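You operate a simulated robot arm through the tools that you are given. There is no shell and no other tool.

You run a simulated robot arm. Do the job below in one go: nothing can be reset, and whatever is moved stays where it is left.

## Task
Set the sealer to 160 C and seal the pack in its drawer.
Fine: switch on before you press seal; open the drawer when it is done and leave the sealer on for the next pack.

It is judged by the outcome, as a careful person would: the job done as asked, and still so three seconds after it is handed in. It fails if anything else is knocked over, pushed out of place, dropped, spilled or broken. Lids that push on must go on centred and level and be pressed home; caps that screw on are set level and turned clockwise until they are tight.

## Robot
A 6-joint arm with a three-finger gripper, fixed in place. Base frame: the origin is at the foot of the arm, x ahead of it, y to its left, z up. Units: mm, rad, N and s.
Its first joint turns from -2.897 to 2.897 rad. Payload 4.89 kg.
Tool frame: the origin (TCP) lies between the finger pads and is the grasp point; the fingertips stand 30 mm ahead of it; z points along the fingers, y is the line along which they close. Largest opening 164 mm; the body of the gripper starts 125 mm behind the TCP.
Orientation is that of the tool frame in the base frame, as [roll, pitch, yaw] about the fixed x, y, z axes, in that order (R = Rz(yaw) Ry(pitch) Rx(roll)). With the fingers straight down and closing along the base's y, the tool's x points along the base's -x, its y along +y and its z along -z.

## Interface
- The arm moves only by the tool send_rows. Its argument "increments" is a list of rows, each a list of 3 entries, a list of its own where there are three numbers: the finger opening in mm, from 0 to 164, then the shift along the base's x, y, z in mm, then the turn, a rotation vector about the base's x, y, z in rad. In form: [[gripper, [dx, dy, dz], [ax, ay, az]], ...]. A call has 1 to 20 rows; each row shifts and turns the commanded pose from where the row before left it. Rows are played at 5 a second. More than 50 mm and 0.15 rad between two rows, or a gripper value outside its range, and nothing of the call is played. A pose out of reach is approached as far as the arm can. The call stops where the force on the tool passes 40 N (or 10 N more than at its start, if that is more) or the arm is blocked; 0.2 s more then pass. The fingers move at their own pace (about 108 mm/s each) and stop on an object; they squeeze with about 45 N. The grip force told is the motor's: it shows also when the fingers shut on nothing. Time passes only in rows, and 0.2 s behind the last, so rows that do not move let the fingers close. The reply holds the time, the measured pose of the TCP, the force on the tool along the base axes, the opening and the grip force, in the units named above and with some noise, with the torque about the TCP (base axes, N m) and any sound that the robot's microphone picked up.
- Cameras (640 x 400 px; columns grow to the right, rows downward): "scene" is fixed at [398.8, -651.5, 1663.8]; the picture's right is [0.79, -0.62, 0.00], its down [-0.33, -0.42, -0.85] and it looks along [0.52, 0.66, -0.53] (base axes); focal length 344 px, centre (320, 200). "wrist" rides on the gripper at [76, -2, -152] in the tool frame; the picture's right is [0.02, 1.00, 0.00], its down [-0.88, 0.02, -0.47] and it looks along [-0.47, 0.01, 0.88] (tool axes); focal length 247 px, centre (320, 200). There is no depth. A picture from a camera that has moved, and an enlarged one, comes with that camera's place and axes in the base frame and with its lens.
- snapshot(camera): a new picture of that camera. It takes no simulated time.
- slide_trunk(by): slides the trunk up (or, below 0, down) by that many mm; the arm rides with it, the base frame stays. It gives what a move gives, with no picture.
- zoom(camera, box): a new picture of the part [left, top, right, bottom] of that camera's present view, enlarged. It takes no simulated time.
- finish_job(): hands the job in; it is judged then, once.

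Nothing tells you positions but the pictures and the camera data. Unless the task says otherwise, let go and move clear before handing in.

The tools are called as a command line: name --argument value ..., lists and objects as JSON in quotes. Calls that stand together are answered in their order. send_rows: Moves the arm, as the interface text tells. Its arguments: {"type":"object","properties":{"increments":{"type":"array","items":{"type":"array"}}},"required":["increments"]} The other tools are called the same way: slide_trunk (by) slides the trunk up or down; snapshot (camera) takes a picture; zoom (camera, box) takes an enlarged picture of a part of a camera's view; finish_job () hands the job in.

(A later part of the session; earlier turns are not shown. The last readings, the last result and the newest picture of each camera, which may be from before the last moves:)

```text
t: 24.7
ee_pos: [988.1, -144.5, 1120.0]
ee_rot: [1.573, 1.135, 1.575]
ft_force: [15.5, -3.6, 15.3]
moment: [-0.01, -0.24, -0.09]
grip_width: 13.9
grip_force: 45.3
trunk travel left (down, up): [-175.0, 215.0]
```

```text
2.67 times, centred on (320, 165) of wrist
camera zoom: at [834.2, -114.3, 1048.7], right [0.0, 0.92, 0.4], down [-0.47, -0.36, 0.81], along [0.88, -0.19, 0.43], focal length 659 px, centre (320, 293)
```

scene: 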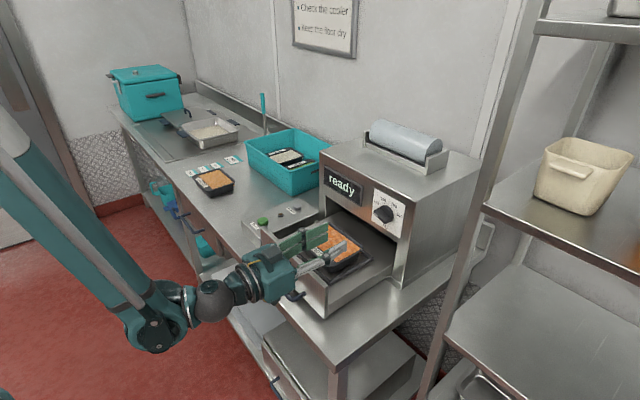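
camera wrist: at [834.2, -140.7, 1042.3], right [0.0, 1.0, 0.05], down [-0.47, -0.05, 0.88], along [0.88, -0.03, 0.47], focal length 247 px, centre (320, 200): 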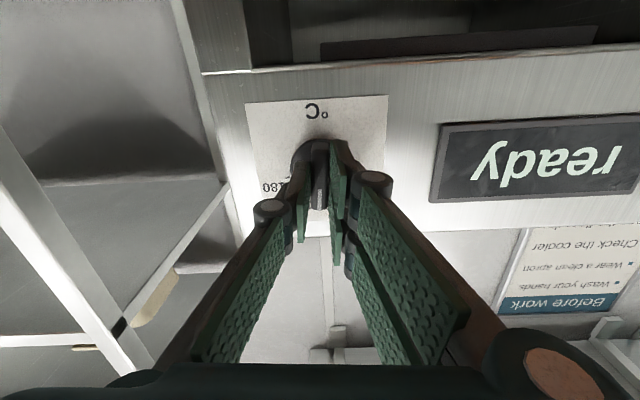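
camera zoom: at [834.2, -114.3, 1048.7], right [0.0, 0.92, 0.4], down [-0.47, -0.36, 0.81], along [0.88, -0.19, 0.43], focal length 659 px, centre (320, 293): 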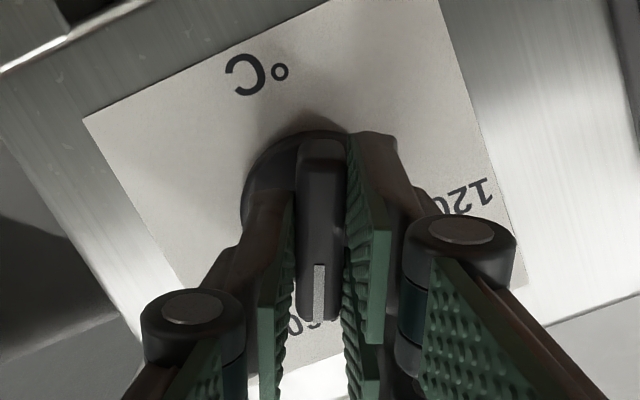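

The grip has turned 100°. I'll relieve the residual load, open the fingers, and read the pointer unobstructed.

send_rows --increments '[[5, [0, 0, 0.4], [0, 0, 0]], [5, [0, 0, 0], [0, 0, 0]], [22, [0, 0, 0], [0, 0, 0]], [40, [0, 0, 0], [0, 0, 0]], [60, [0, 0, 0], [0, 0, 0]]]'

zoom --camera "wrist" --box '[240, 90, 400, 240]'

zoom --camera "scene" --box '[310, 150, 430, 250]'

```text
t: 25.9
ee_pos: [987.7, -144.5, 1120.5]
ee_rot: [1.572, 1.137, 1.574]
ft_force: [0.6, -0.7, 0.5]
moment: [-0.02, 0.02, -0.01]
grip_width: 60.2
grip_force: 0.0
trunk travel left (down, up): [-175.0, 215.0]
```

```text
2.67 times, centred on (320, 165) of wrist
camera zoom: at [833.9, -114.2, 1048.9], right [0.0, 0.92, 0.4], down [-0.47, -0.35, 0.81], along [0.88, -0.19, 0.43], focal length 659 px, centre (320, 293)
```

zoom: 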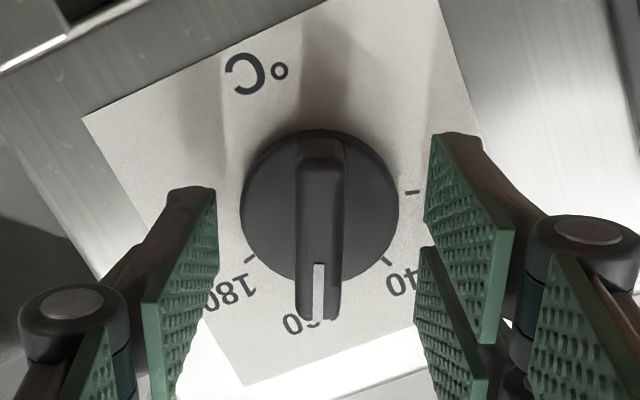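

```text
4.00 times, centred on (370, 200) of scene
camera zoom: at [398.8, -651.5, 1663.8], right [0.79, -0.62, 0.0], down [-0.33, -0.42, -0.85], along [0.52, 0.66, -0.53], focal length 1375 px, centre (120, 200)
```

zoom: 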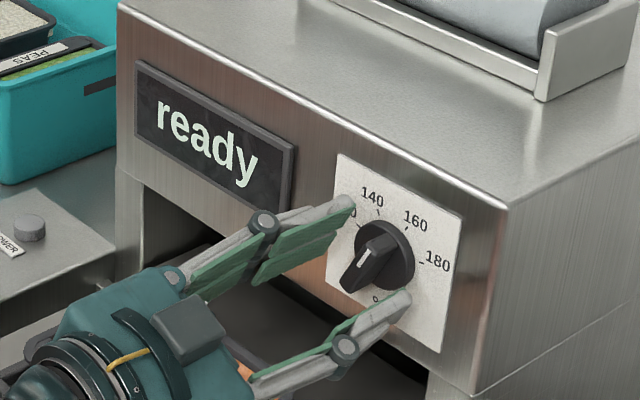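

The pointer appears to sit on 160. I'll back off and level the camera for a precise check.

send_rows --increments '[[60, [-20, 0, 0], [0, 0, 0]], [60, [-30, 0, 0], [0, 0, 0]], [60, [-30, 0, 0], [-0.109, 0, 0]], [60, [-30, 0, 0], [-0.109, 0, 0]], [60, [-30, 0, 0], [-0.109, 0, 0]], [60, [-27, 0, 0], [-0.109, 0, 0]], [60, [0, 0, 0], [0, 0, 0]]]'

zoom --camera "wrist" --box '[270, 70, 370, 180]'

zoom --camera "scene" --box '[364, 186, 412, 240]'

```text
t: 26.4
ee_pos: [961.2, -144.3, 1121.0]
ee_rot: [1.575, 1.131, 1.576]
ft_force: [20.9, 1.4, 7.0]
moment: [0.28, -0.52, -0.72]
grip_width: 60.0
grip_force: 0.0
trunk travel left (down, up): [-175.0, 215.0]
stopped in row 2: the force on the tool passed its limit at 94 N (the readings are from after the stop); the commanded pose is now the measured one
```

```text
3.64 times, centred on (320, 125) of wrist
camera zoom: at [807.8, -114.2, 1049.6], right [0.0, 0.91, 0.4], down [-0.47, -0.36, 0.81], along [0.88, -0.19, 0.43], focal length 898 px, centre (320, 473)
```

zoom: 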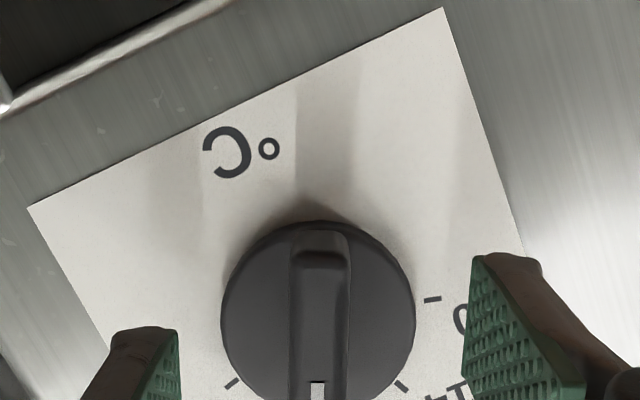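

```text
7.41 times, centred on (388, 213) of scene
camera zoom: at [398.8, -651.5, 1663.8], right [0.79, -0.62, 0.0], down [-0.33, -0.42, -0.85], along [0.52, 0.66, -0.53], focal length 2546 px, centre (-184, 104)
```

zoom: 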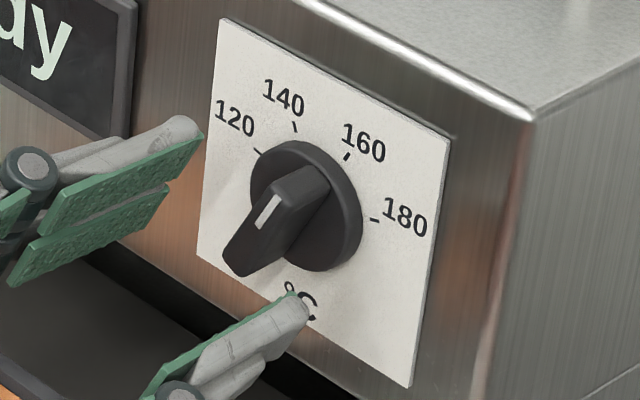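

Something resisted the retreat, with a force of +x on the tool. I'll look at both views before moving again.

snapshot --camera "scene"

zoom --camera "scene" --box '[240, 160, 420, 320]'

snapshot --camera "wrist"

```text
taken
```

scene: 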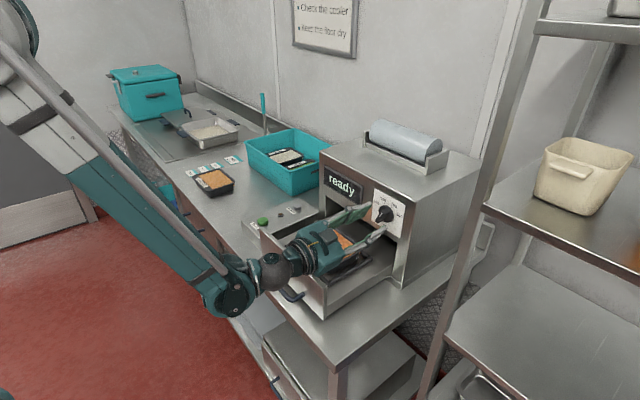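

```text
2.50 times, centred on (330, 240) of scene
camera zoom: at [398.8, -651.5, 1663.8], right [0.79, -0.62, 0.0], down [-0.33, -0.42, -0.85], along [0.52, 0.66, -0.53], focal length 859 px, centre (295, 100)
```

zoom: 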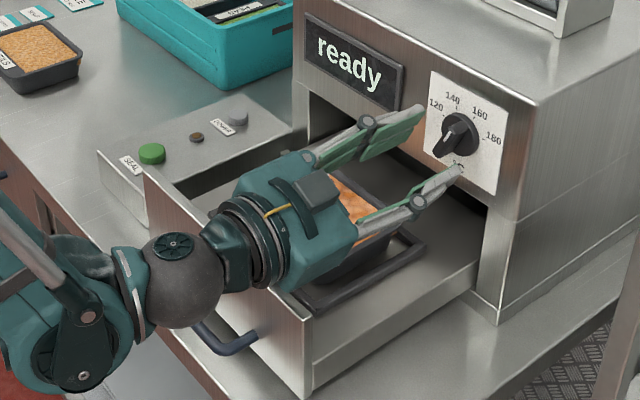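

```text
taken
camera wrist: at [807.8, -114.2, 1049.6], right [0.0, 0.91, 0.4], down [-0.47, -0.36, 0.81], along [0.88, -0.19, 0.43], focal length 247 px, centre (320, 200)
```

wrist: 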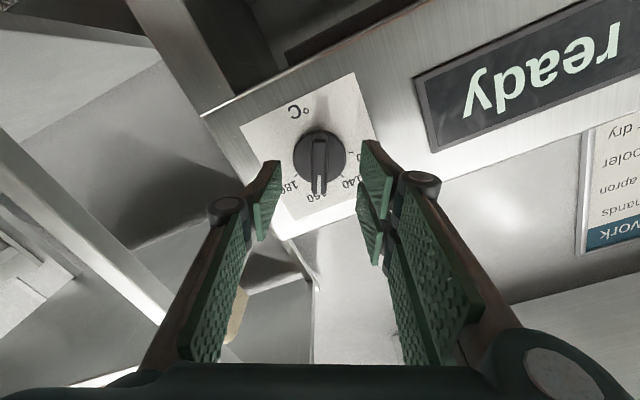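

The camera pod under the gripper caught the inside of the drawer front, whose top edge is near z≈1045. Nothing looks displaced. I'll ease forward slightly, lift well above it, then retreat.

send_rows --increments '[[60, [4, 0, 0], [0, 0, 0]], [60, [0, 0, 20], [0, 0, 0]], [60, [0, 0, 40], [0, 0, 0]], [60, [0, 0, 40], [0, 0, 0]], [60, [-30, 0, 20], [0, 0, 0]], [60, [-40, 0, 0], [-0.109, 0, 0]], [60, [-40, 0, 0], [-0.109, 0, 0]], [60, [-40, 0, 0], [-0.109, 0, 0]], [60, [-40, 0, 0], [-0.109, 0, 0]], [60, [0, 0, 0], [0, 0, 0]]]'

snapshot --camera "wrist"

zoom --camera "scene" --box '[240, 150, 420, 330]'

```text
t: 28.6
ee_pos: [774.3, -144.9, 1238.2]
ee_rot: [-2.84, 1.568, -2.838]
ft_force: [-1.6, 1.3, 0.5]
moment: [-0.01, 0.05, -0.06]
grip_width: 60.1
grip_force: 0.0
trunk travel left (down, up): [-175.0, 215.0]
```

```text
taken
camera wrist: at [621.1, -146.7, 1161.1], right [0.0, 1.0, -0.02], down [-0.47, 0.02, 0.88], along [0.88, 0.01, 0.47], focal length 247 px, centre (320, 200)
```

wrist: 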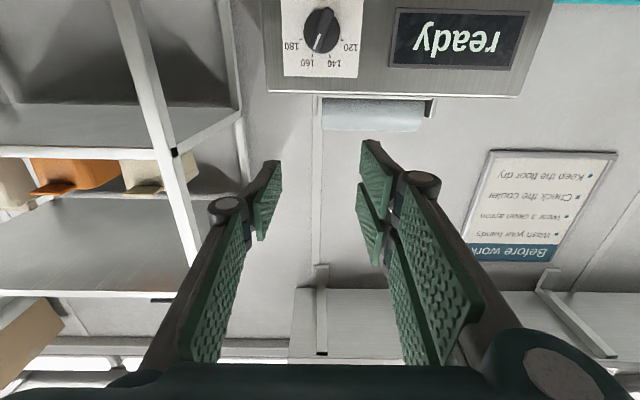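

```text
2.22 times, centred on (330, 240) of scene
camera zoom: at [398.8, -651.5, 1663.8], right [0.79, -0.62, 0.0], down [-0.33, -0.42, -0.85], along [0.52, 0.66, -0.53], focal length 764 px, centre (298, 111)
```

zoom: 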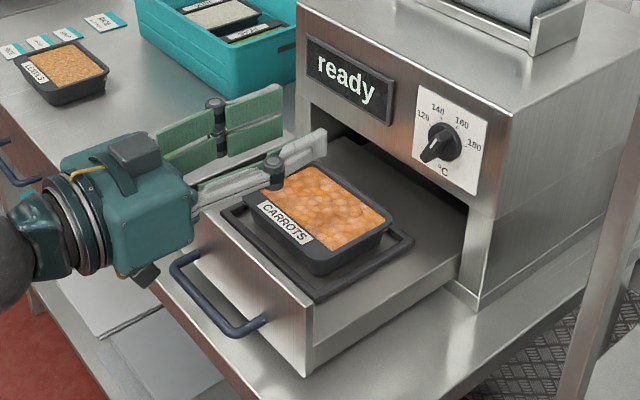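

The arm is clear above the drawer. I'll zoom in on the knob pointer for an exact reading and check the drawer.

zoom --camera "wrist" --box '[270, 0, 370, 90]'

zoom --camera "scene" --box '[240, 220, 400, 330]'

zoom --camera "scene" --box '[364, 186, 412, 240]'

```text
4.44 times, centred on (320, 45) of wrist
camera zoom: at [621.1, -146.7, 1161.1], right [0.0, 1.0, -0.02], down [-0.47, 0.02, 0.88], along [0.88, 0.01, 0.47], focal length 1098 px, centre (320, 889)
```

zoom: 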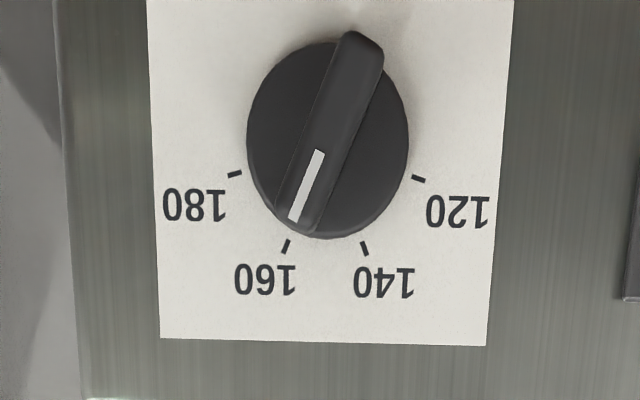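

```text
3.64 times, centred on (320, 275) of scene
camera zoom: at [398.8, -651.5, 1663.8], right [0.79, -0.62, 0.0], down [-0.33, -0.42, -0.85], along [0.52, 0.66, -0.53], focal length 1250 px, centre (320, -73)
```

zoom: 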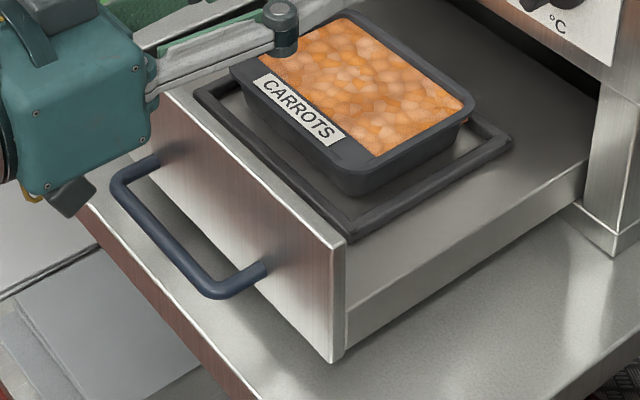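

```text
7.41 times, centred on (388, 213) of scene
camera zoom: at [398.8, -651.5, 1663.8], right [0.79, -0.62, 0.0], down [-0.33, -0.42, -0.85], along [0.52, 0.66, -0.53], focal length 2546 px, centre (-184, 104)
```

zoom: 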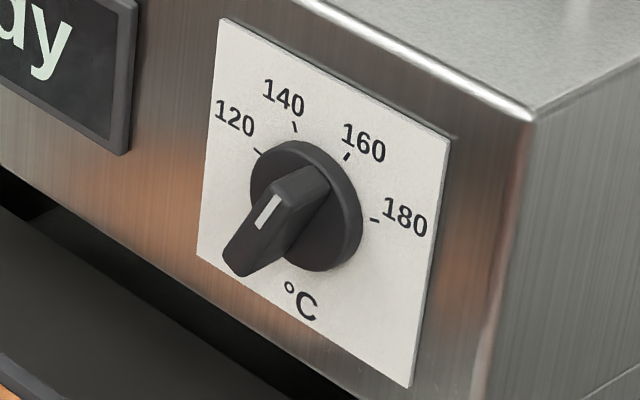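

The pointer measures on the 160 tick within about a degree, so the setting is done. The camera bump only nudged the open drawer out a few mm. Next is closing the drawer: I'll back off and drop down in front of it to see the front panel and handle.

send_rows --increments '[[0, [-43, 10, 0], [0, 0, 0]], [0, [-43, 20, 0], [0, 0, 0]], [0, [-43, 20, 0], [0, 0, 0]], [0, [-43, 20, 0], [0, 0, 0]], [0, [-43, 20, 0], [0, 0, 0]], [0, [0, 10, -45], [0, 0, 0]], [0, [0, 10, -45], [0, 0, 0]], [0, [0, 5, -45], [0, 0, 0]], [0, [0, 0, -45], [0, 0, 0]], [0, [0, 0, -30], [0, 0, 0]], [0, [0, 0, 0], [0, 0, 0]]]'

snapshot --camera "wrist"

snapshot --camera "scene"

```text
t: 31.0
ee_pos: [558.0, -36.9, 1186.7]
ee_rot: [2.958, 1.568, 2.959]
ft_force: [0.3, -1.0, -0.2]
moment: [0.0, 0.01, -0.04]
grip_width: 0.2
grip_force: 44.8
out of reach, approached as far as the arm can: row 7, 8, 9, 10
trunk travel left (down, up): [-175.0, 215.0]
```

```text
taken
camera wrist: at [404.2, -39.0, 1109.7], right [0.0, 1.0, -0.02], down [-0.47, 0.02, 0.88], along [0.88, 0.01, 0.47], focal length 247 px, centre (320, 200)
```

wrist: 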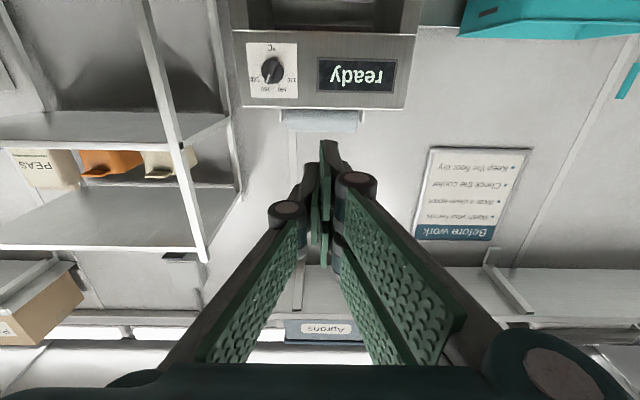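

```text
taken
```

scene: 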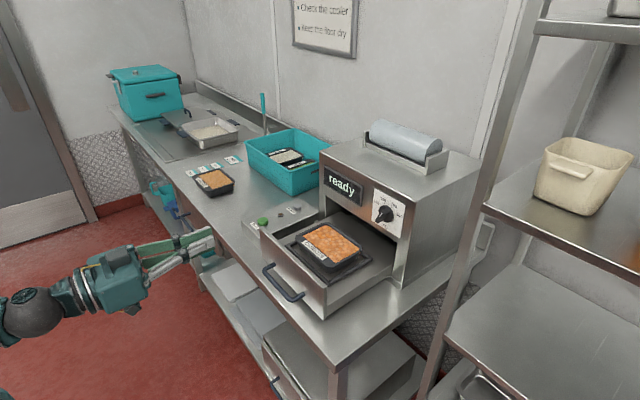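

The arm can't fold lower here, so I'll use the trunk: nothing lies beneath the gripper in front of the counter, so I'll slide down 150 mm.

slide_trunk --by -150

snapshot --camera "wrist"

snapshot --camera "scene"

```text
t: 32.8
ee_pos: [559.3, -37.2, 1037.4]
ee_rot: [2.966, 1.567, 2.967]
ft_force: [-0.8, 0.6, -0.3]
moment: [-0.01, 0.04, -0.01]
grip_width: 0.2
grip_force: 45.1
trunk travel left (down, up): [-25.0, 365.0]
```

```text
taken
camera wrist: at [404.6, -39.1, 959.7], right [0.0, 1.0, -0.02], down [-0.47, 0.02, 0.88], along [0.88, 0.01, 0.47], focal length 247 px, centre (320, 200)
```

wrist: 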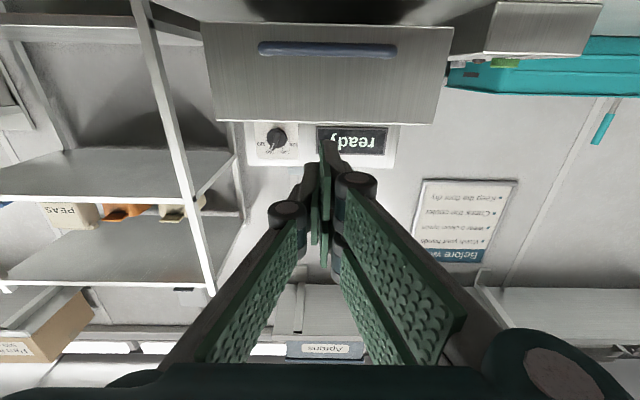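

```text
taken
```

scene: 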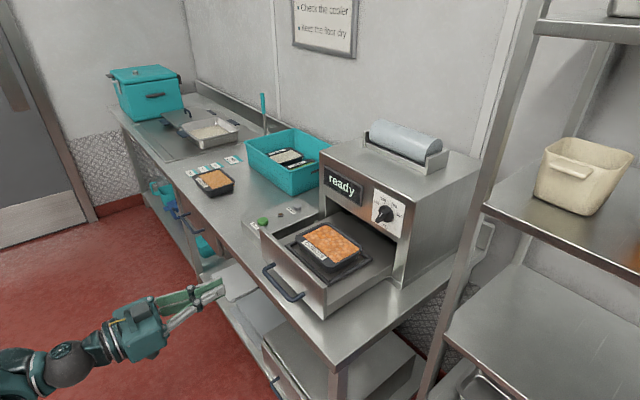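

Good frontal view of the drawer front and handle. Zooming in for measurements.

zoom --camera "wrist" --box '[190, 0, 470, 170]'

zoom --camera "scene" --box '[240, 220, 400, 330]'

```text
2.29 times, centred on (330, 85) of wrist
camera zoom: at [404.6, -39.1, 959.7], right [0.0, 1.0, -0.02], down [-0.47, 0.02, 0.88], along [0.88, 0.01, 0.47], focal length 564 px, centre (297, 463)
```

zoom: 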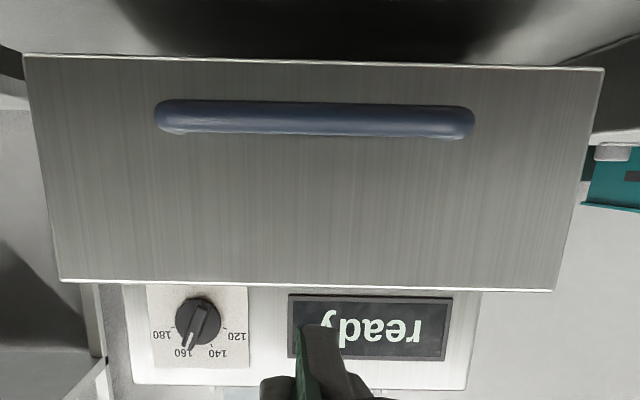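

```text
3.64 times, centred on (320, 275) of scene
camera zoom: at [398.8, -651.5, 1663.8], right [0.79, -0.62, 0.0], down [-0.33, -0.42, -0.85], along [0.52, 0.66, -0.53], focal length 1250 px, centre (320, -73)
```

zoom: 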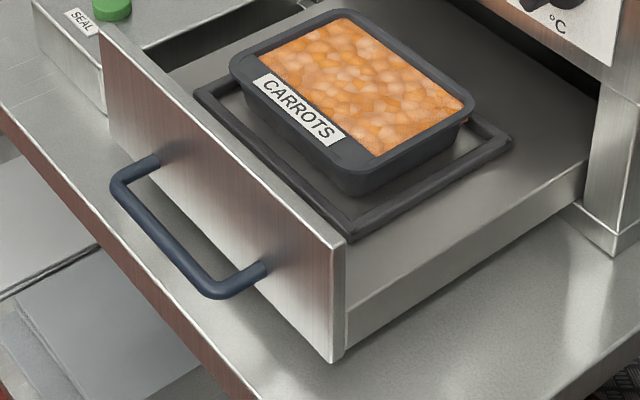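

I measure the drawer front face at x≈777 (z 915–1033, centred at y≈-31) and the handle bar at about (735, -30.5, 941). I'll tilt the tool to 45° down, keeping the camera above, with the fingers closed, so I can push on the panel just above the handle.

send_rows --increments '[[0, [15, 1, 8], [0, 0.131, 0]], [0, [15, 1, 8], [0, 0.131, 0]], [0, [15, 1, 8], [0, 0.131, 0]], [0, [15, 1, 8], [0, 0.131, 0]], [0, [15, 1, 0], [0, 0.131, 0]], [0, [15, 1, 0], [0, 0.13, 0]], [0, [0, 0, 0], [0, 0, 0]]]'

snapshot --camera "wrist"

snapshot --camera "scene"

```text
t: 34.4
ee_pos: [645.8, -29.4, 1065.8]
ee_rot: [3.14, 0.78, -3.142]
ft_force: [-1.6, 0.1, 0.7]
moment: [0.01, -0.07, -0.03]
grip_width: 0.0
grip_force: 45.1
out of reach, approached as far as the arm can: row 1
trunk travel left (down, up): [-25.0, 365.0]
```

```text
taken
camera wrist: at [483.1, -31.3, 1119.0], right [-0.02, 1.0, -0.01], down [0.29, 0.02, 0.96], along [0.96, 0.01, -0.29], focal length 247 px, centre (320, 200)
```

wrist: 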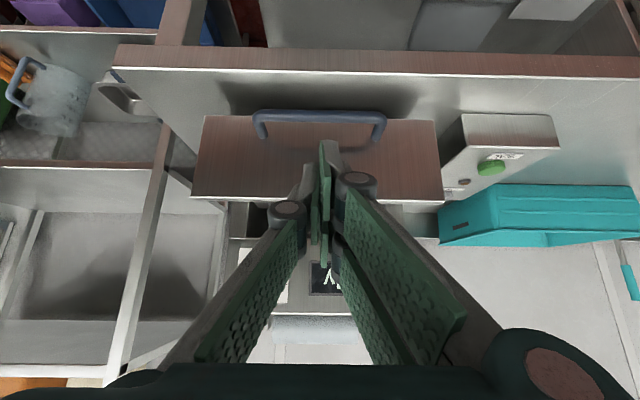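

```text
taken
```

scene: 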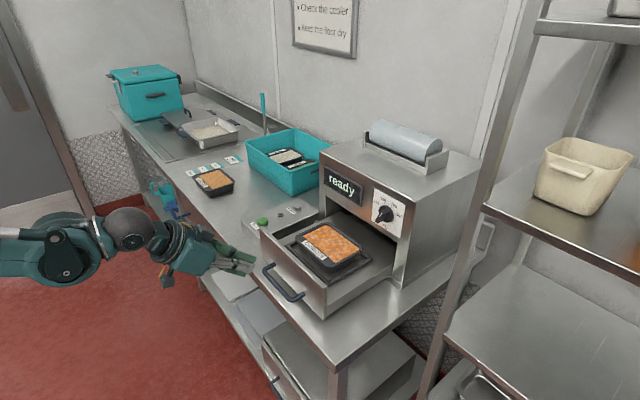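

Tool tilted at 45°, fingers closed, drawer clear ahead. I'll move to just short of the panel at z≈1012.

send_rows --increments '[[0, [26, -0.5, -18], [0, 0, 0]], [0, [26, -0.5, -18], [0, 0, 0]], [0, [25, -0.5, -18], [0, 0, 0]], [0, [8, 0, 0], [0, 0, 0]], [0, [0, 0, 0], [0, 0, 0]]]'

snapshot --camera "wrist"

zoom --camera "scene" --box '[200, 190, 400, 330]'

```text
t: 35.6
ee_pos: [728.9, -30.1, 1012.3]
ee_rot: [3.14, 0.782, -3.141]
ft_force: [0.5, -0.6, 0.5]
moment: [-0.03, -0.04, 0.0]
grip_width: 0.0
grip_force: 44.7
trunk travel left (down, up): [-25.0, 365.0]
```

```text
taken
camera wrist: at [567.3, -32.6, 1064.7], right [-0.02, 1.0, -0.01], down [0.29, 0.02, 0.96], along [0.96, 0.01, -0.29], focal length 247 px, centre (320, 200)
```

wrist: 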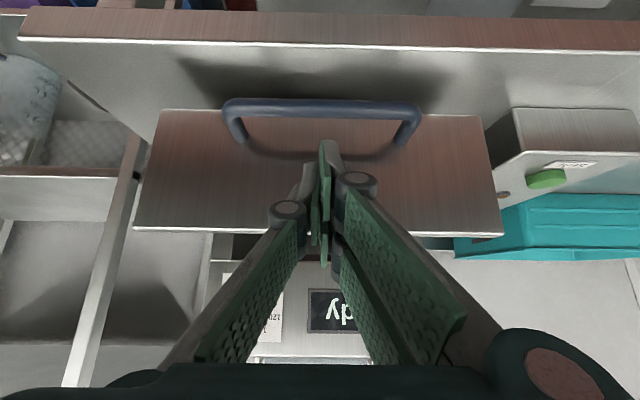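

```text
2.86 times, centred on (300, 260) of scene
camera zoom: at [398.8, -651.5, 1663.8], right [0.79, -0.62, 0.0], down [-0.33, -0.42, -0.85], along [0.52, 0.66, -0.53], focal length 982 px, centre (377, 29)
```

zoom: 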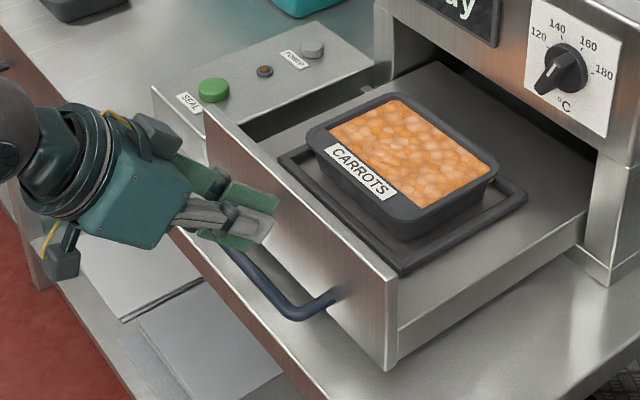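

Fingertips are about 18 mm from the panel and well above the bar. I'll push the drawer in gently with small steps.

send_rows --increments '[[0, [6, 0, 0], [0, 0, 0]], [0, [4, 0, 0], [0, 0, 0]], [0, [4, 0, 0], [0, 0, 0]], [0, [4, 0, 0], [0, 0, 0]], [0, [4, 0, 0], [0, 0, 0]], [0, [4, 0, 0], [0, 0, 0]], [0, [4, 0, 0], [0, 0, 0]], [0, [6, 0, 0], [0, 0, 0]], [0, [8, 0, 0], [0, 0, 0]]]'

zoom --camera "scene" --box '[200, 190, 400, 330]'

```text
t: 37.6
ee_pos: [773.1, -30.4, 1011.6]
ee_rot: [3.141, 0.782, -3.141]
ft_force: [0.9, 0.3, 0.2]
moment: [-0.01, 0.01, 0.03]
grip_width: 0.0
grip_force: 44.9
trunk travel left (down, up): [-25.0, 365.0]
```

```text
2.86 times, centred on (300, 260) of scene
camera zoom: at [398.8, -651.5, 1663.8], right [0.79, -0.62, 0.0], down [-0.33, -0.42, -0.85], along [0.52, 0.66, -0.53], focal length 982 px, centre (377, 29)
```

zoom: 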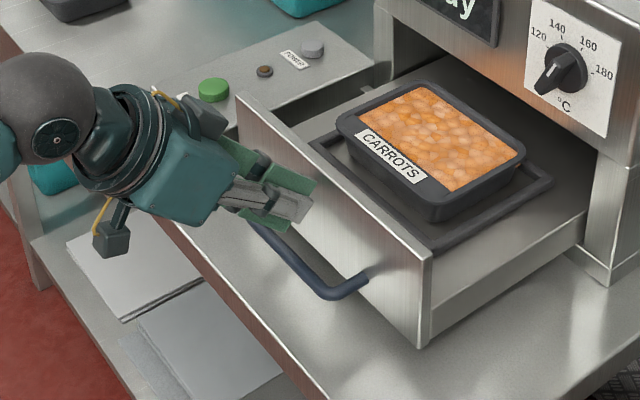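

The drawer slides freely with the pack steady. Continuing at the same gentle pace.

send_rows --increments '[[0, [8, 0, 0], [0, 0, 0]], [0, [8, 0, 0], [0, 0, 0]], [0, [8, 0, 0], [0, 0, 0]], [0, [8, 0, 0], [0, 0, 0]], [0, [8, 0, 0], [0, 0, 0]], [0, [8, 0, 0], [0, 0, 0]], [0, [8, 0, 0], [0, 0, 0]], [0, [8, 0, 0], [0, 0, 0]], [0, [8, 0, 0], [0, 0, 0]], [0, [8, 0, 0], [0, 0, 0]], [0, [8, 0, 0], [0, 0, 0]], [0, [8, 0, 0], [0, 0, 0]], [0, [8, 0, 0], [0, 0, 0]], [0, [8, 0, 0], [0, 0, 0]], [0, [8, 0, 0], [0, 0, 0]], [0, [8, 0, 0], [0, 0, 0]], [0, [8, 0, 0], [0, 0, 0]], [0, [8, 0, 0], [0, 0, 0]]]'

zoom --camera "scene" --box '[230, 160, 430, 320]'

```text
t: 41.4
ee_pos: [918.9, -31.8, 1011.3]
ee_rot: [3.14, 0.782, -3.141]
ft_force: [-0.3, 0.0, -0.3]
moment: [-0.01, 0.03, -0.01]
grip_width: 0.0
grip_force: 45.1
trunk travel left (down, up): [-25.0, 365.0]
```

```text
2.50 times, centred on (330, 240) of scene
camera zoom: at [398.8, -651.5, 1663.8], right [0.79, -0.62, 0.0], down [-0.33, -0.42, -0.85], along [0.52, 0.66, -0.53], focal length 859 px, centre (295, 100)
```

zoom: 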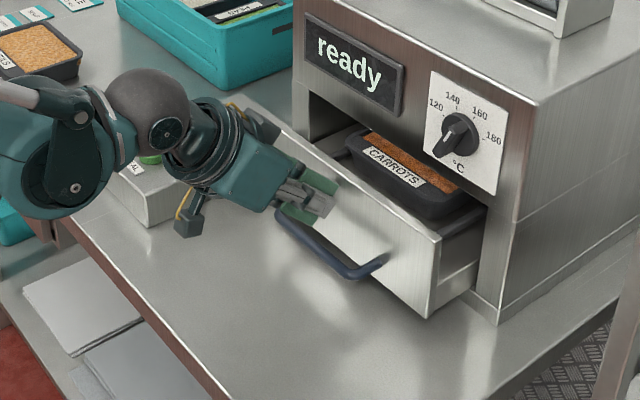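

The drawer is about two thirds in, pack sitting level. I'll keep pushing, slower toward the end.

send_rows --increments '[[0, [8, 0, 0], [0, 0, 0]], [0, [8, 0, 0], [0, 0, 0]], [0, [8, 0, 0], [0, 0, 0]], [0, [8, 0, 0], [0, 0, 0]], [0, [6, 0, 0], [0, 0, 0]], [0, [6, 0, 0], [0, 0, 0]], [0, [5, 0, 0], [0, 0, 0]], [0, [5, 0, 0], [0, 0, 0]]]'

zoom --camera "scene" --box '[230, 160, 430, 320]'

```text
t: 43.2
ee_pos: [971.6, -30.1, 1011.7]
ee_rot: [3.14, 0.781, -3.141]
ft_force: [-0.5, 0.2, 1.4]
moment: [0.0, -0.01, -0.01]
grip_width: 0.0
grip_force: 44.7
trunk travel left (down, up): [-25.0, 365.0]
```

```text
2.50 times, centred on (330, 240) of scene
camera zoom: at [398.8, -651.5, 1663.8], right [0.79, -0.62, 0.0], down [-0.33, -0.42, -0.85], along [0.52, 0.66, -0.53], focal length 859 px, centre (295, 100)
```

zoom: 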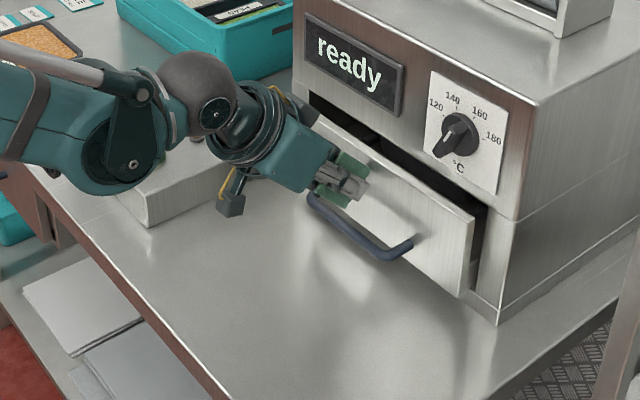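

About 30 mm remain. I'll continue in 4–5 mm steps until the drawer seats.

send_rows --increments '[[0, [5, 0, 0], [0, 0, 0]], [0, [5, 0, 0], [0, 0, 0]], [0, [5, 0, 0], [0, 0, 0]], [0, [4, 0, 0], [0, 0, 0]], [0, [4, 0, 0], [0, 0, 0]], [0, [3, 0, 0], [0, 0, 0]], [0, [3, 0, 0], [0, 0, 0]], [0, [3, 0, 0], [0, 0, 0]], [0, [3, 0, 0], [0, 0, 0]]]'

zoom --camera "scene" --box '[290, 160, 430, 270]'

```text
t: 44.1
ee_pos: [983.8, -30.9, 1011.8]
ee_rot: [3.139, 0.776, 3.14]
ft_force: [-20.5, -0.8, 6.6]
moment: [0.11, -0.27, 0.03]
grip_width: 0.0
grip_force: 44.6
trunk travel left (down, up): [-25.0, 365.0]
stopped in row 4: the force on the tool passed its limit at 48 N (the readings are from after the stop); the commanded pose is now the measured one
```

```text
3.64 times, centred on (360, 215) of scene
camera zoom: at [398.8, -651.5, 1663.8], right [0.79, -0.62, 0.0], down [-0.33, -0.42, -0.85], along [0.52, 0.66, -0.53], focal length 1250 px, centre (174, 146)
```

zoom: 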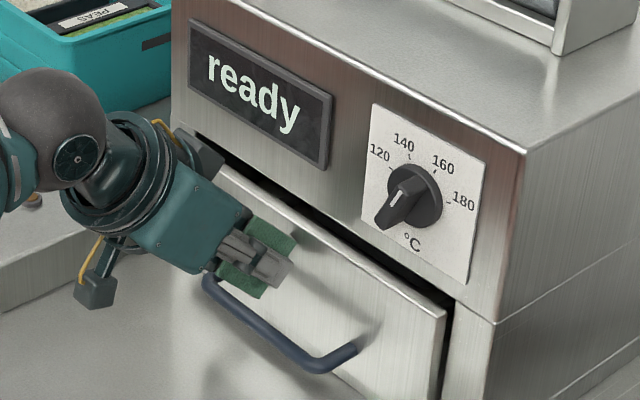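

The push stopped at 48 N with the panel near x≈1014. I need to see whether it is fully seated.

zoom --camera "scene" --box '[320, 190, 400, 270]'

zoom --camera "scene" --box '[380, 220, 430, 280]'

snapshot --camera "wrist"

```text
5.00 times, centred on (360, 230) of scene
camera zoom: at [398.8, -651.5, 1663.8], right [0.79, -0.62, 0.0], down [-0.33, -0.42, -0.85], along [0.52, 0.66, -0.53], focal length 1718 px, centre (120, 50)
```

zoom: 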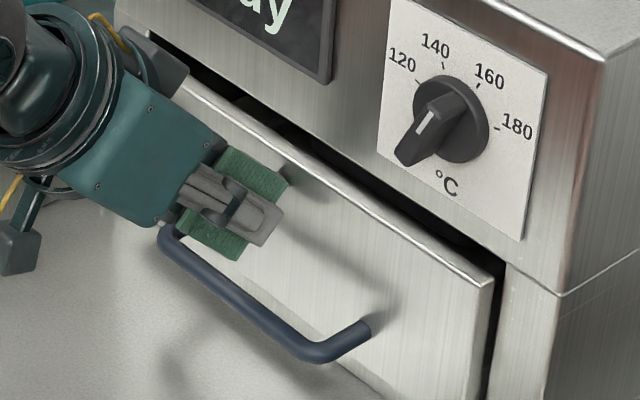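

```text
6.67 times, centred on (405, 250) of scene
camera zoom: at [398.8, -651.5, 1663.8], right [0.79, -0.62, 0.0], down [-0.33, -0.42, -0.85], along [0.52, 0.66, -0.53], focal length 2291 px, centre (-247, -133)
```

zoom: 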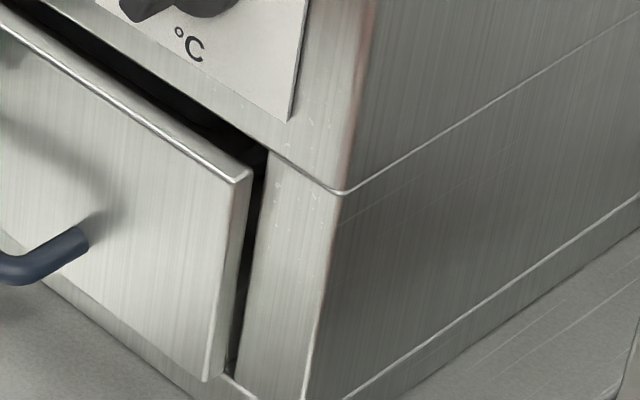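

```text
taken
camera wrist: at [822.0, -33.0, 1064.1], right [-0.02, 1.0, -0.01], down [0.3, 0.02, 0.95], along [0.95, 0.01, -0.3], focal length 247 px, centre (320, 200)
```

wrist: 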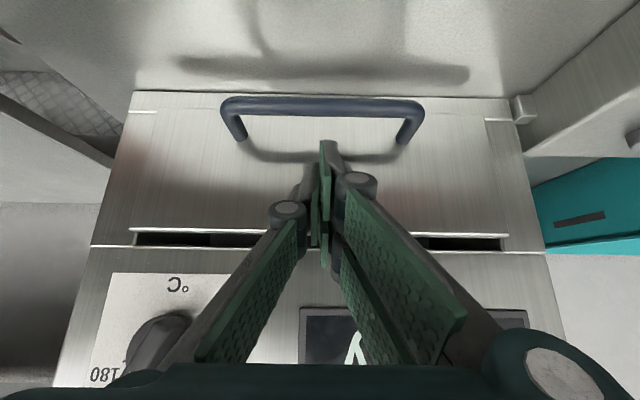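

zoom --camera "wrist" --box '[60, 70, 260, 270]'

zoom --camera "wrist" --box '[400, 70, 600, 270]'

```text
2.00 times, centred on (160, 170) of wrist
camera zoom: at [822.0, -33.0, 1064.1], right [-0.02, 1.0, -0.01], down [0.3, 0.02, 0.95], along [0.95, 0.01, -0.3], focal length 494 px, centre (640, 260)
```

zoom: 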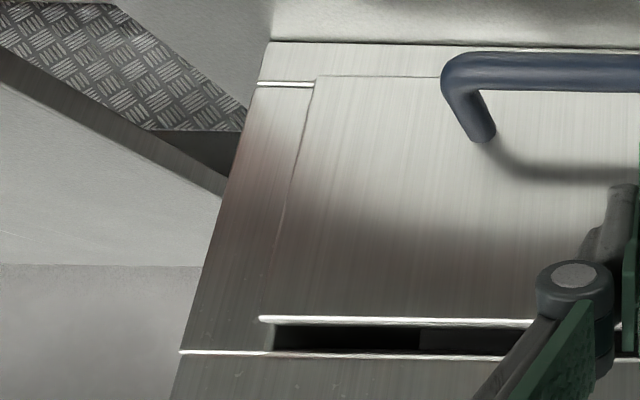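

```text
2.00 times, centred on (500, 170) of wrist
camera zoom: at [822.0, -33.0, 1064.1], right [-0.02, 1.0, -0.01], down [0.3, 0.02, 0.95], along [0.95, 0.01, -0.3], focal length 494 px, centre (-40, 260)
```

zoom: 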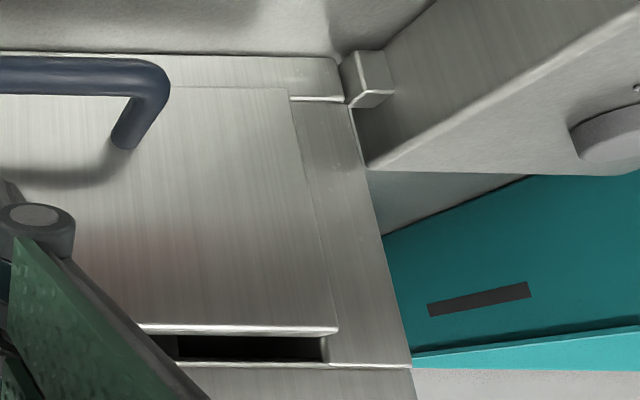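

The panel overlays the opening with thin gaps and hit what feels like a hard stop. I'll push a little more to confirm it doesn't move further.

send_rows --increments '[[0, [1, 0, 0], [0, 0, 0]], [0, [1, 0, 0], [0, 0, 0]], [0, [1, 0, 0], [0, 0, 0]], [0, [1, 0, 0], [0, 0, 0]], [0, [1, 0, 0], [0, 0, 0]]]'

zoom --camera "scene" --box '[380, 220, 430, 280]'

```text
t: 44.6
ee_pos: [984.5, -31.9, 1009.6]
ee_rot: [3.139, 0.775, 3.141]
ft_force: [-20.2, 0.2, 6.0]
moment: [0.11, -0.25, 0.07]
grip_width: 0.0
grip_force: 44.7
trunk travel left (down, up): [-25.0, 365.0]
stopped in row 2: the force on the tool passed its limit at 43 N (the readings are from after the stop); the commanded pose is now the measured one
```

```text
6.67 times, centred on (405, 250) of scene
camera zoom: at [398.8, -651.5, 1663.8], right [0.79, -0.62, 0.0], down [-0.33, -0.42, -0.85], along [0.52, 0.66, -0.53], focal length 2291 px, centre (-247, -133)
```

zoom: 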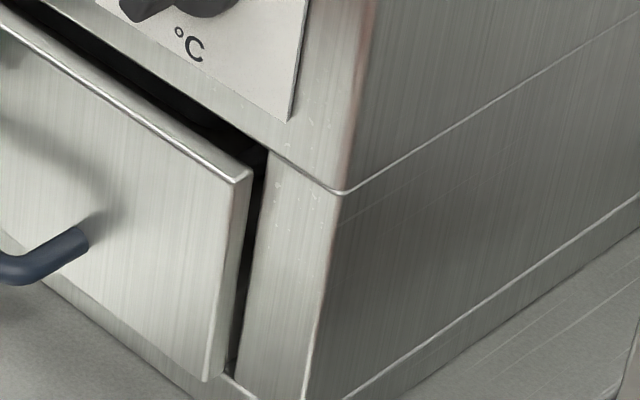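

No further movement, so the drawer is fully home. I'll back away along the tool axis, then restore the trunk height for pressing SEAL.

send_rows --increments '[[0, [-8, 0, 4], [0, 0, 0]], [0, [-25, 0, 20], [0, 0, 0]], [0, [-30, 0, 30], [0, 0, 0]], [0, [-30, 10, 30], [0, 0, 0]], [0, [-20, 20, 20], [0, 0, 0]], [0, [0, 0, 0], [0, 0, 0]]]'

slide_trunk --by 150

snapshot --camera "scene"

```text
t: 46.0
ee_pos: [874.0, -1.5, 1114.9]
ee_rot: [3.141, 0.775, 3.141]
ft_force: [0.4, -0.2, -0.5]
moment: [0.05, -0.03, 0.05]
grip_width: 0.0
grip_force: 45.3
trunk travel left (down, up): [-25.0, 365.0]
```

```text
t: 47.8
ee_pos: [874.7, -1.0, 1264.0]
ee_rot: [3.14, 0.775, 3.14]
ft_force: [0.7, 0.5, -0.3]
moment: [-0.04, -0.02, -0.02]
grip_width: 0.2
grip_force: 45.1
trunk travel left (down, up): [-175.0, 215.0]
```

```text
taken
```

scene: 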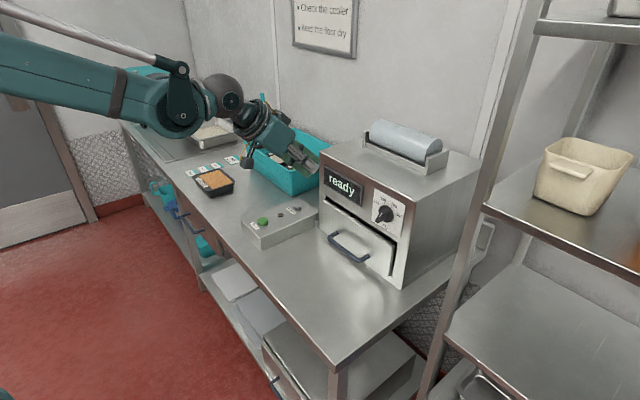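

The drawer is shut and the display reads "ready". Moving above the green SEAL button, near (851, 253), with a nearly vertical tool.

send_rows --increments '[[0, [-2.7, 36.3, -25], [0, 0.082, 0]], [0, [-2.7, 36.3, -25], [0, 0.082, 0]], [0, [-2.7, 36.3, -25], [0, 0.082, 0]], [0, [-2.7, 36.3, -25], [0, 0.082, 0]], [0, [-2.7, 36.3, -25], [0, 0.082, 0]], [0, [-2.7, 36.3, -25], [0, 0.082, 0]], [0, [-2.7, 36.3, -25], [0, 0.082, 0]], [0, [0, 0, -29], [0, 0, 0]], [0, [0, 0, 0], [0, 0, 0]]]'

snapshot --camera "wrist"

zoom --camera "scene" --box '[220, 150, 340, 250]'

```text
t: 49.8
ee_pos: [855.7, 252.7, 1061.1]
ee_rot: [3.141, 0.201, 3.142]
ft_force: [-0.3, 0.4, 0.1]
moment: [-0.05, 0.07, 0.01]
grip_width: 0.2
grip_force: 45.2
trunk travel left (down, up): [-175.0, 215.0]
```

```text
taken
camera wrist: at [749.3, 251.1, 1192.1], right [-0.02, 1.0, 0.0], down [0.77, 0.02, 0.64], along [0.64, 0.01, -0.77], focal length 247 px, centre (320, 200)
```

wrist: 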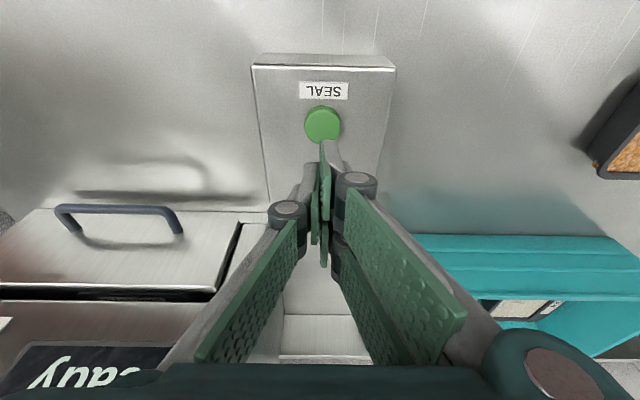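

```text
4.00 times, centred on (280, 200) of scene
camera zoom: at [398.8, -651.5, 1663.8], right [0.79, -0.62, 0.0], down [-0.33, -0.42, -0.85], along [0.52, 0.66, -0.53], focal length 1375 px, centre (480, 200)
```

zoom: 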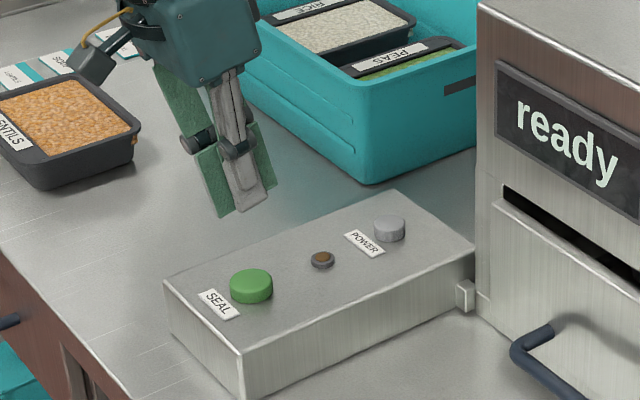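

The button lies right below the fingertips: estimated (851.5, 254.5, 955). I'll descend to about 10 mm above it, then in 2 mm steps.

send_rows --increments '[[0, [0, 1, -25], [0, 0, 0]], [0, [0, 0.5, -20], [0, 0, 0]], [0, [0, 0, -10], [0, 0, 0]], [0, [0, 0, -4], [0, 0, 0]], [0, [0, 0, 0], [0, 0, 0]]]'

zoom --camera "scene" --box '[220, 170, 340, 250]'

```text
t: 51.0
ee_pos: [855.4, 254.2, 1002.0]
ee_rot: [3.14, 0.2, 3.141]
ft_force: [0.5, -0.6, 0.5]
moment: [-0.06, 0.0, 0.01]
grip_width: 0.0
grip_force: 45.4
trunk travel left (down, up): [-175.0, 215.0]
```

```text
5.00 times, centred on (280, 210) of scene
camera zoom: at [398.8, -651.5, 1663.8], right [0.79, -0.62, 0.0], down [-0.33, -0.42, -0.85], along [0.52, 0.66, -0.53], focal length 1718 px, centre (520, 150)
```

zoom: 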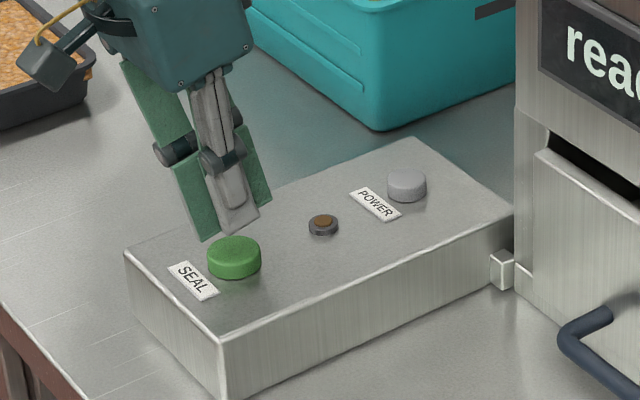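

Tips are just above the green button. Descending in 2 mm steps until it clicks.

send_rows --increments '[[0, [0, 0, -2], [0, 0, 0]], [0, [0, 0, -2], [0, 0, 0]], [0, [0, 0, -2], [0, 0, 0]], [0, [0, 0, -2], [0, 0, 0]], [0, [0, 0, -2], [0, 0, 0]], [0, [0, 0, -2], [0, 0, 0]], [0, [0, 0, -1.5], [0, 0, 0]], [0, [0, 0, -1.5], [0, 0, 0]], [0, [0, 0, -1.5], [0, 0, 0]]]'

zoom --camera "scene" --box '[220, 150, 420, 260]'

```text
t: 53.0
ee_pos: [857.3, 253.0, 984.5]
ee_rot: [3.14, 0.201, -3.141]
ft_force: [0.4, 0.3, 0.2]
moment: [0.0, 0.02, 0.02]
grip_width: 0.3
grip_force: 45.0
trunk travel left (down, up): [-175.0, 215.0]
```

```text
3.20 times, centred on (320, 205) of scene
camera zoom: at [398.8, -651.5, 1663.8], right [0.79, -0.62, 0.0], down [-0.33, -0.42, -0.85], along [0.52, 0.66, -0.53], focal length 1100 px, centre (320, 184)
```

zoom: 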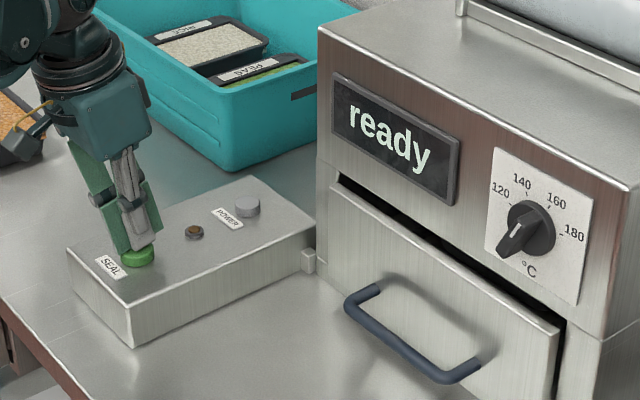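

No contact yet at z≈984. Continuing down in small steps.

send_rows --increments '[[0, [0, 0, -1.5], [0, 0, 0]], [0, [0, 0, -1.5], [0, 0, 0]], [0, [0, 0, -1.5], [0, 0, 0]], [0, [0, 0, -1.5], [0, 0, 0]], [0, [0, 0, -1.5], [0, 0, 0]], [0, [0, 0, -1.5], [0, 0, 0]]]'

zoom --camera "scene" --box '[220, 150, 420, 260]'

```text
t: 54.4
ee_pos: [855.6, 253.8, 978.4]
ee_rot: [3.139, 0.202, 3.141]
ft_force: [1.9, -1.0, 15.2]
moment: [0.01, 0.22, -0.01]
grip_width: 0.2
grip_force: 44.8
trunk travel left (down, up): [-175.0, 215.0]
heard: click
```

```text
3.20 times, centred on (320, 205) of scene
camera zoom: at [398.8, -651.5, 1663.8], right [0.79, -0.62, 0.0], down [-0.33, -0.42, -0.85], along [0.52, 0.66, -0.53], focal length 1100 px, centre (320, 184)
```

zoom: 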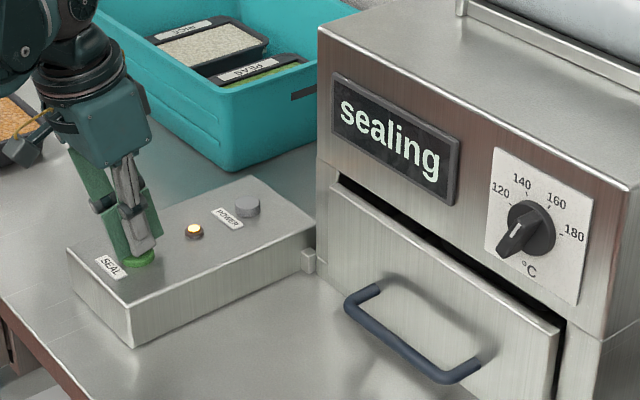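

SEAL clicked, the display reads "sealing" and the lamp is on. I'll lift off and move in front of the drawer, waiting for the cycle to finish.

send_rows --increments '[[0, [0, 0, 15], [0, 0, 0]], [0, [0, 0, 40], [0, 0, 0]], [0, [0, 0, 45], [0, 0, 0]], [0, [-5, -30, 30], [0, -0.09, 0]], [0, [-5, -40, 20], [0, -0.09, 0]], [0, [-5, -45, 10], [0, -0.09, 0]], [0, [-5, -45, 10], [0, -0.09, 0]], [0, [0, -45, 10], [0, -0.09, 0]], [0, [0, -45, 10], [0, -0.09, 0]], [0, [0, -34.5, 10], [0, -0.044, 0]], [0, [0, 0, 0], [0, 0, 0]]]'

snapshot --camera "scene"

snapshot --camera "wrist"

```text
t: 56.8
ee_pos: [834.7, -31.4, 1176.2]
ee_rot: [3.14, 0.786, 3.14]
ft_force: [-0.8, -1.8, -0.3]
moment: [0.03, -0.03, 0.02]
grip_width: 0.0
grip_force: 44.8
trunk travel left (down, up): [-175.0, 215.0]
```

```text
taken
```

scene: 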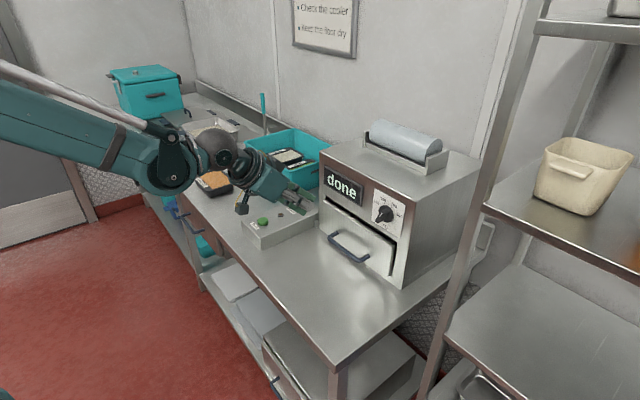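

```text
taken
camera wrist: at [673.2, -33.5, 1227.7], right [-0.02, 1.0, -0.01], down [0.29, 0.02, 0.96], along [0.96, 0.01, -0.29], focal length 247 px, centre (320, 200)
```

wrist: 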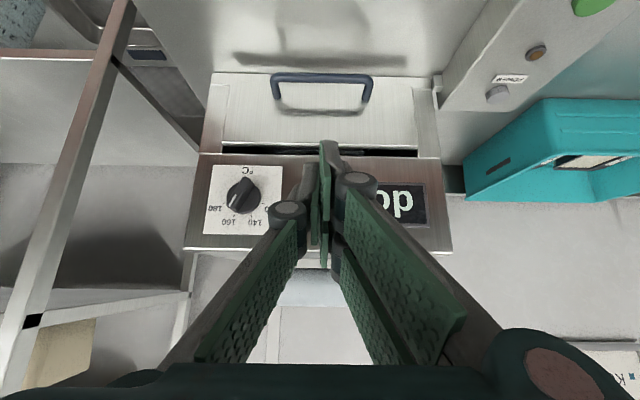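

The display already says "done". Now I'll measure the closed handle position and set up to pull it open.

zoom --camera "wrist" --box '[200, 50, 440, 210]'

zoom --camera "scene" --box '[310, 200, 410, 280]'

```text
2.50 times, centred on (320, 130) of wrist
camera zoom: at [673.2, -33.5, 1227.7], right [-0.02, 1.0, -0.01], down [0.29, 0.02, 0.96], along [0.96, 0.01, -0.29], focal length 617 px, centre (320, 375)
```

zoom: 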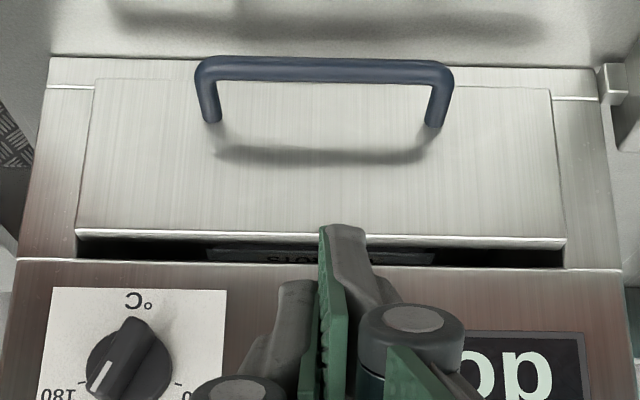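

```text
5.00 times, centred on (360, 240) of scene
camera zoom: at [398.8, -651.5, 1663.8], right [0.79, -0.62, 0.0], down [-0.33, -0.42, -0.85], along [0.52, 0.66, -0.53], focal length 1718 px, centre (120, 0)
```

zoom: 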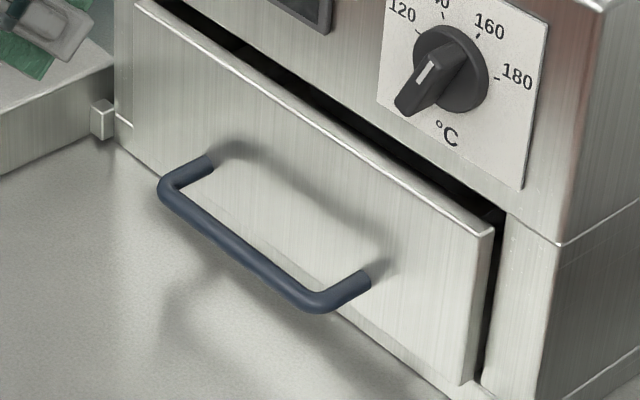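

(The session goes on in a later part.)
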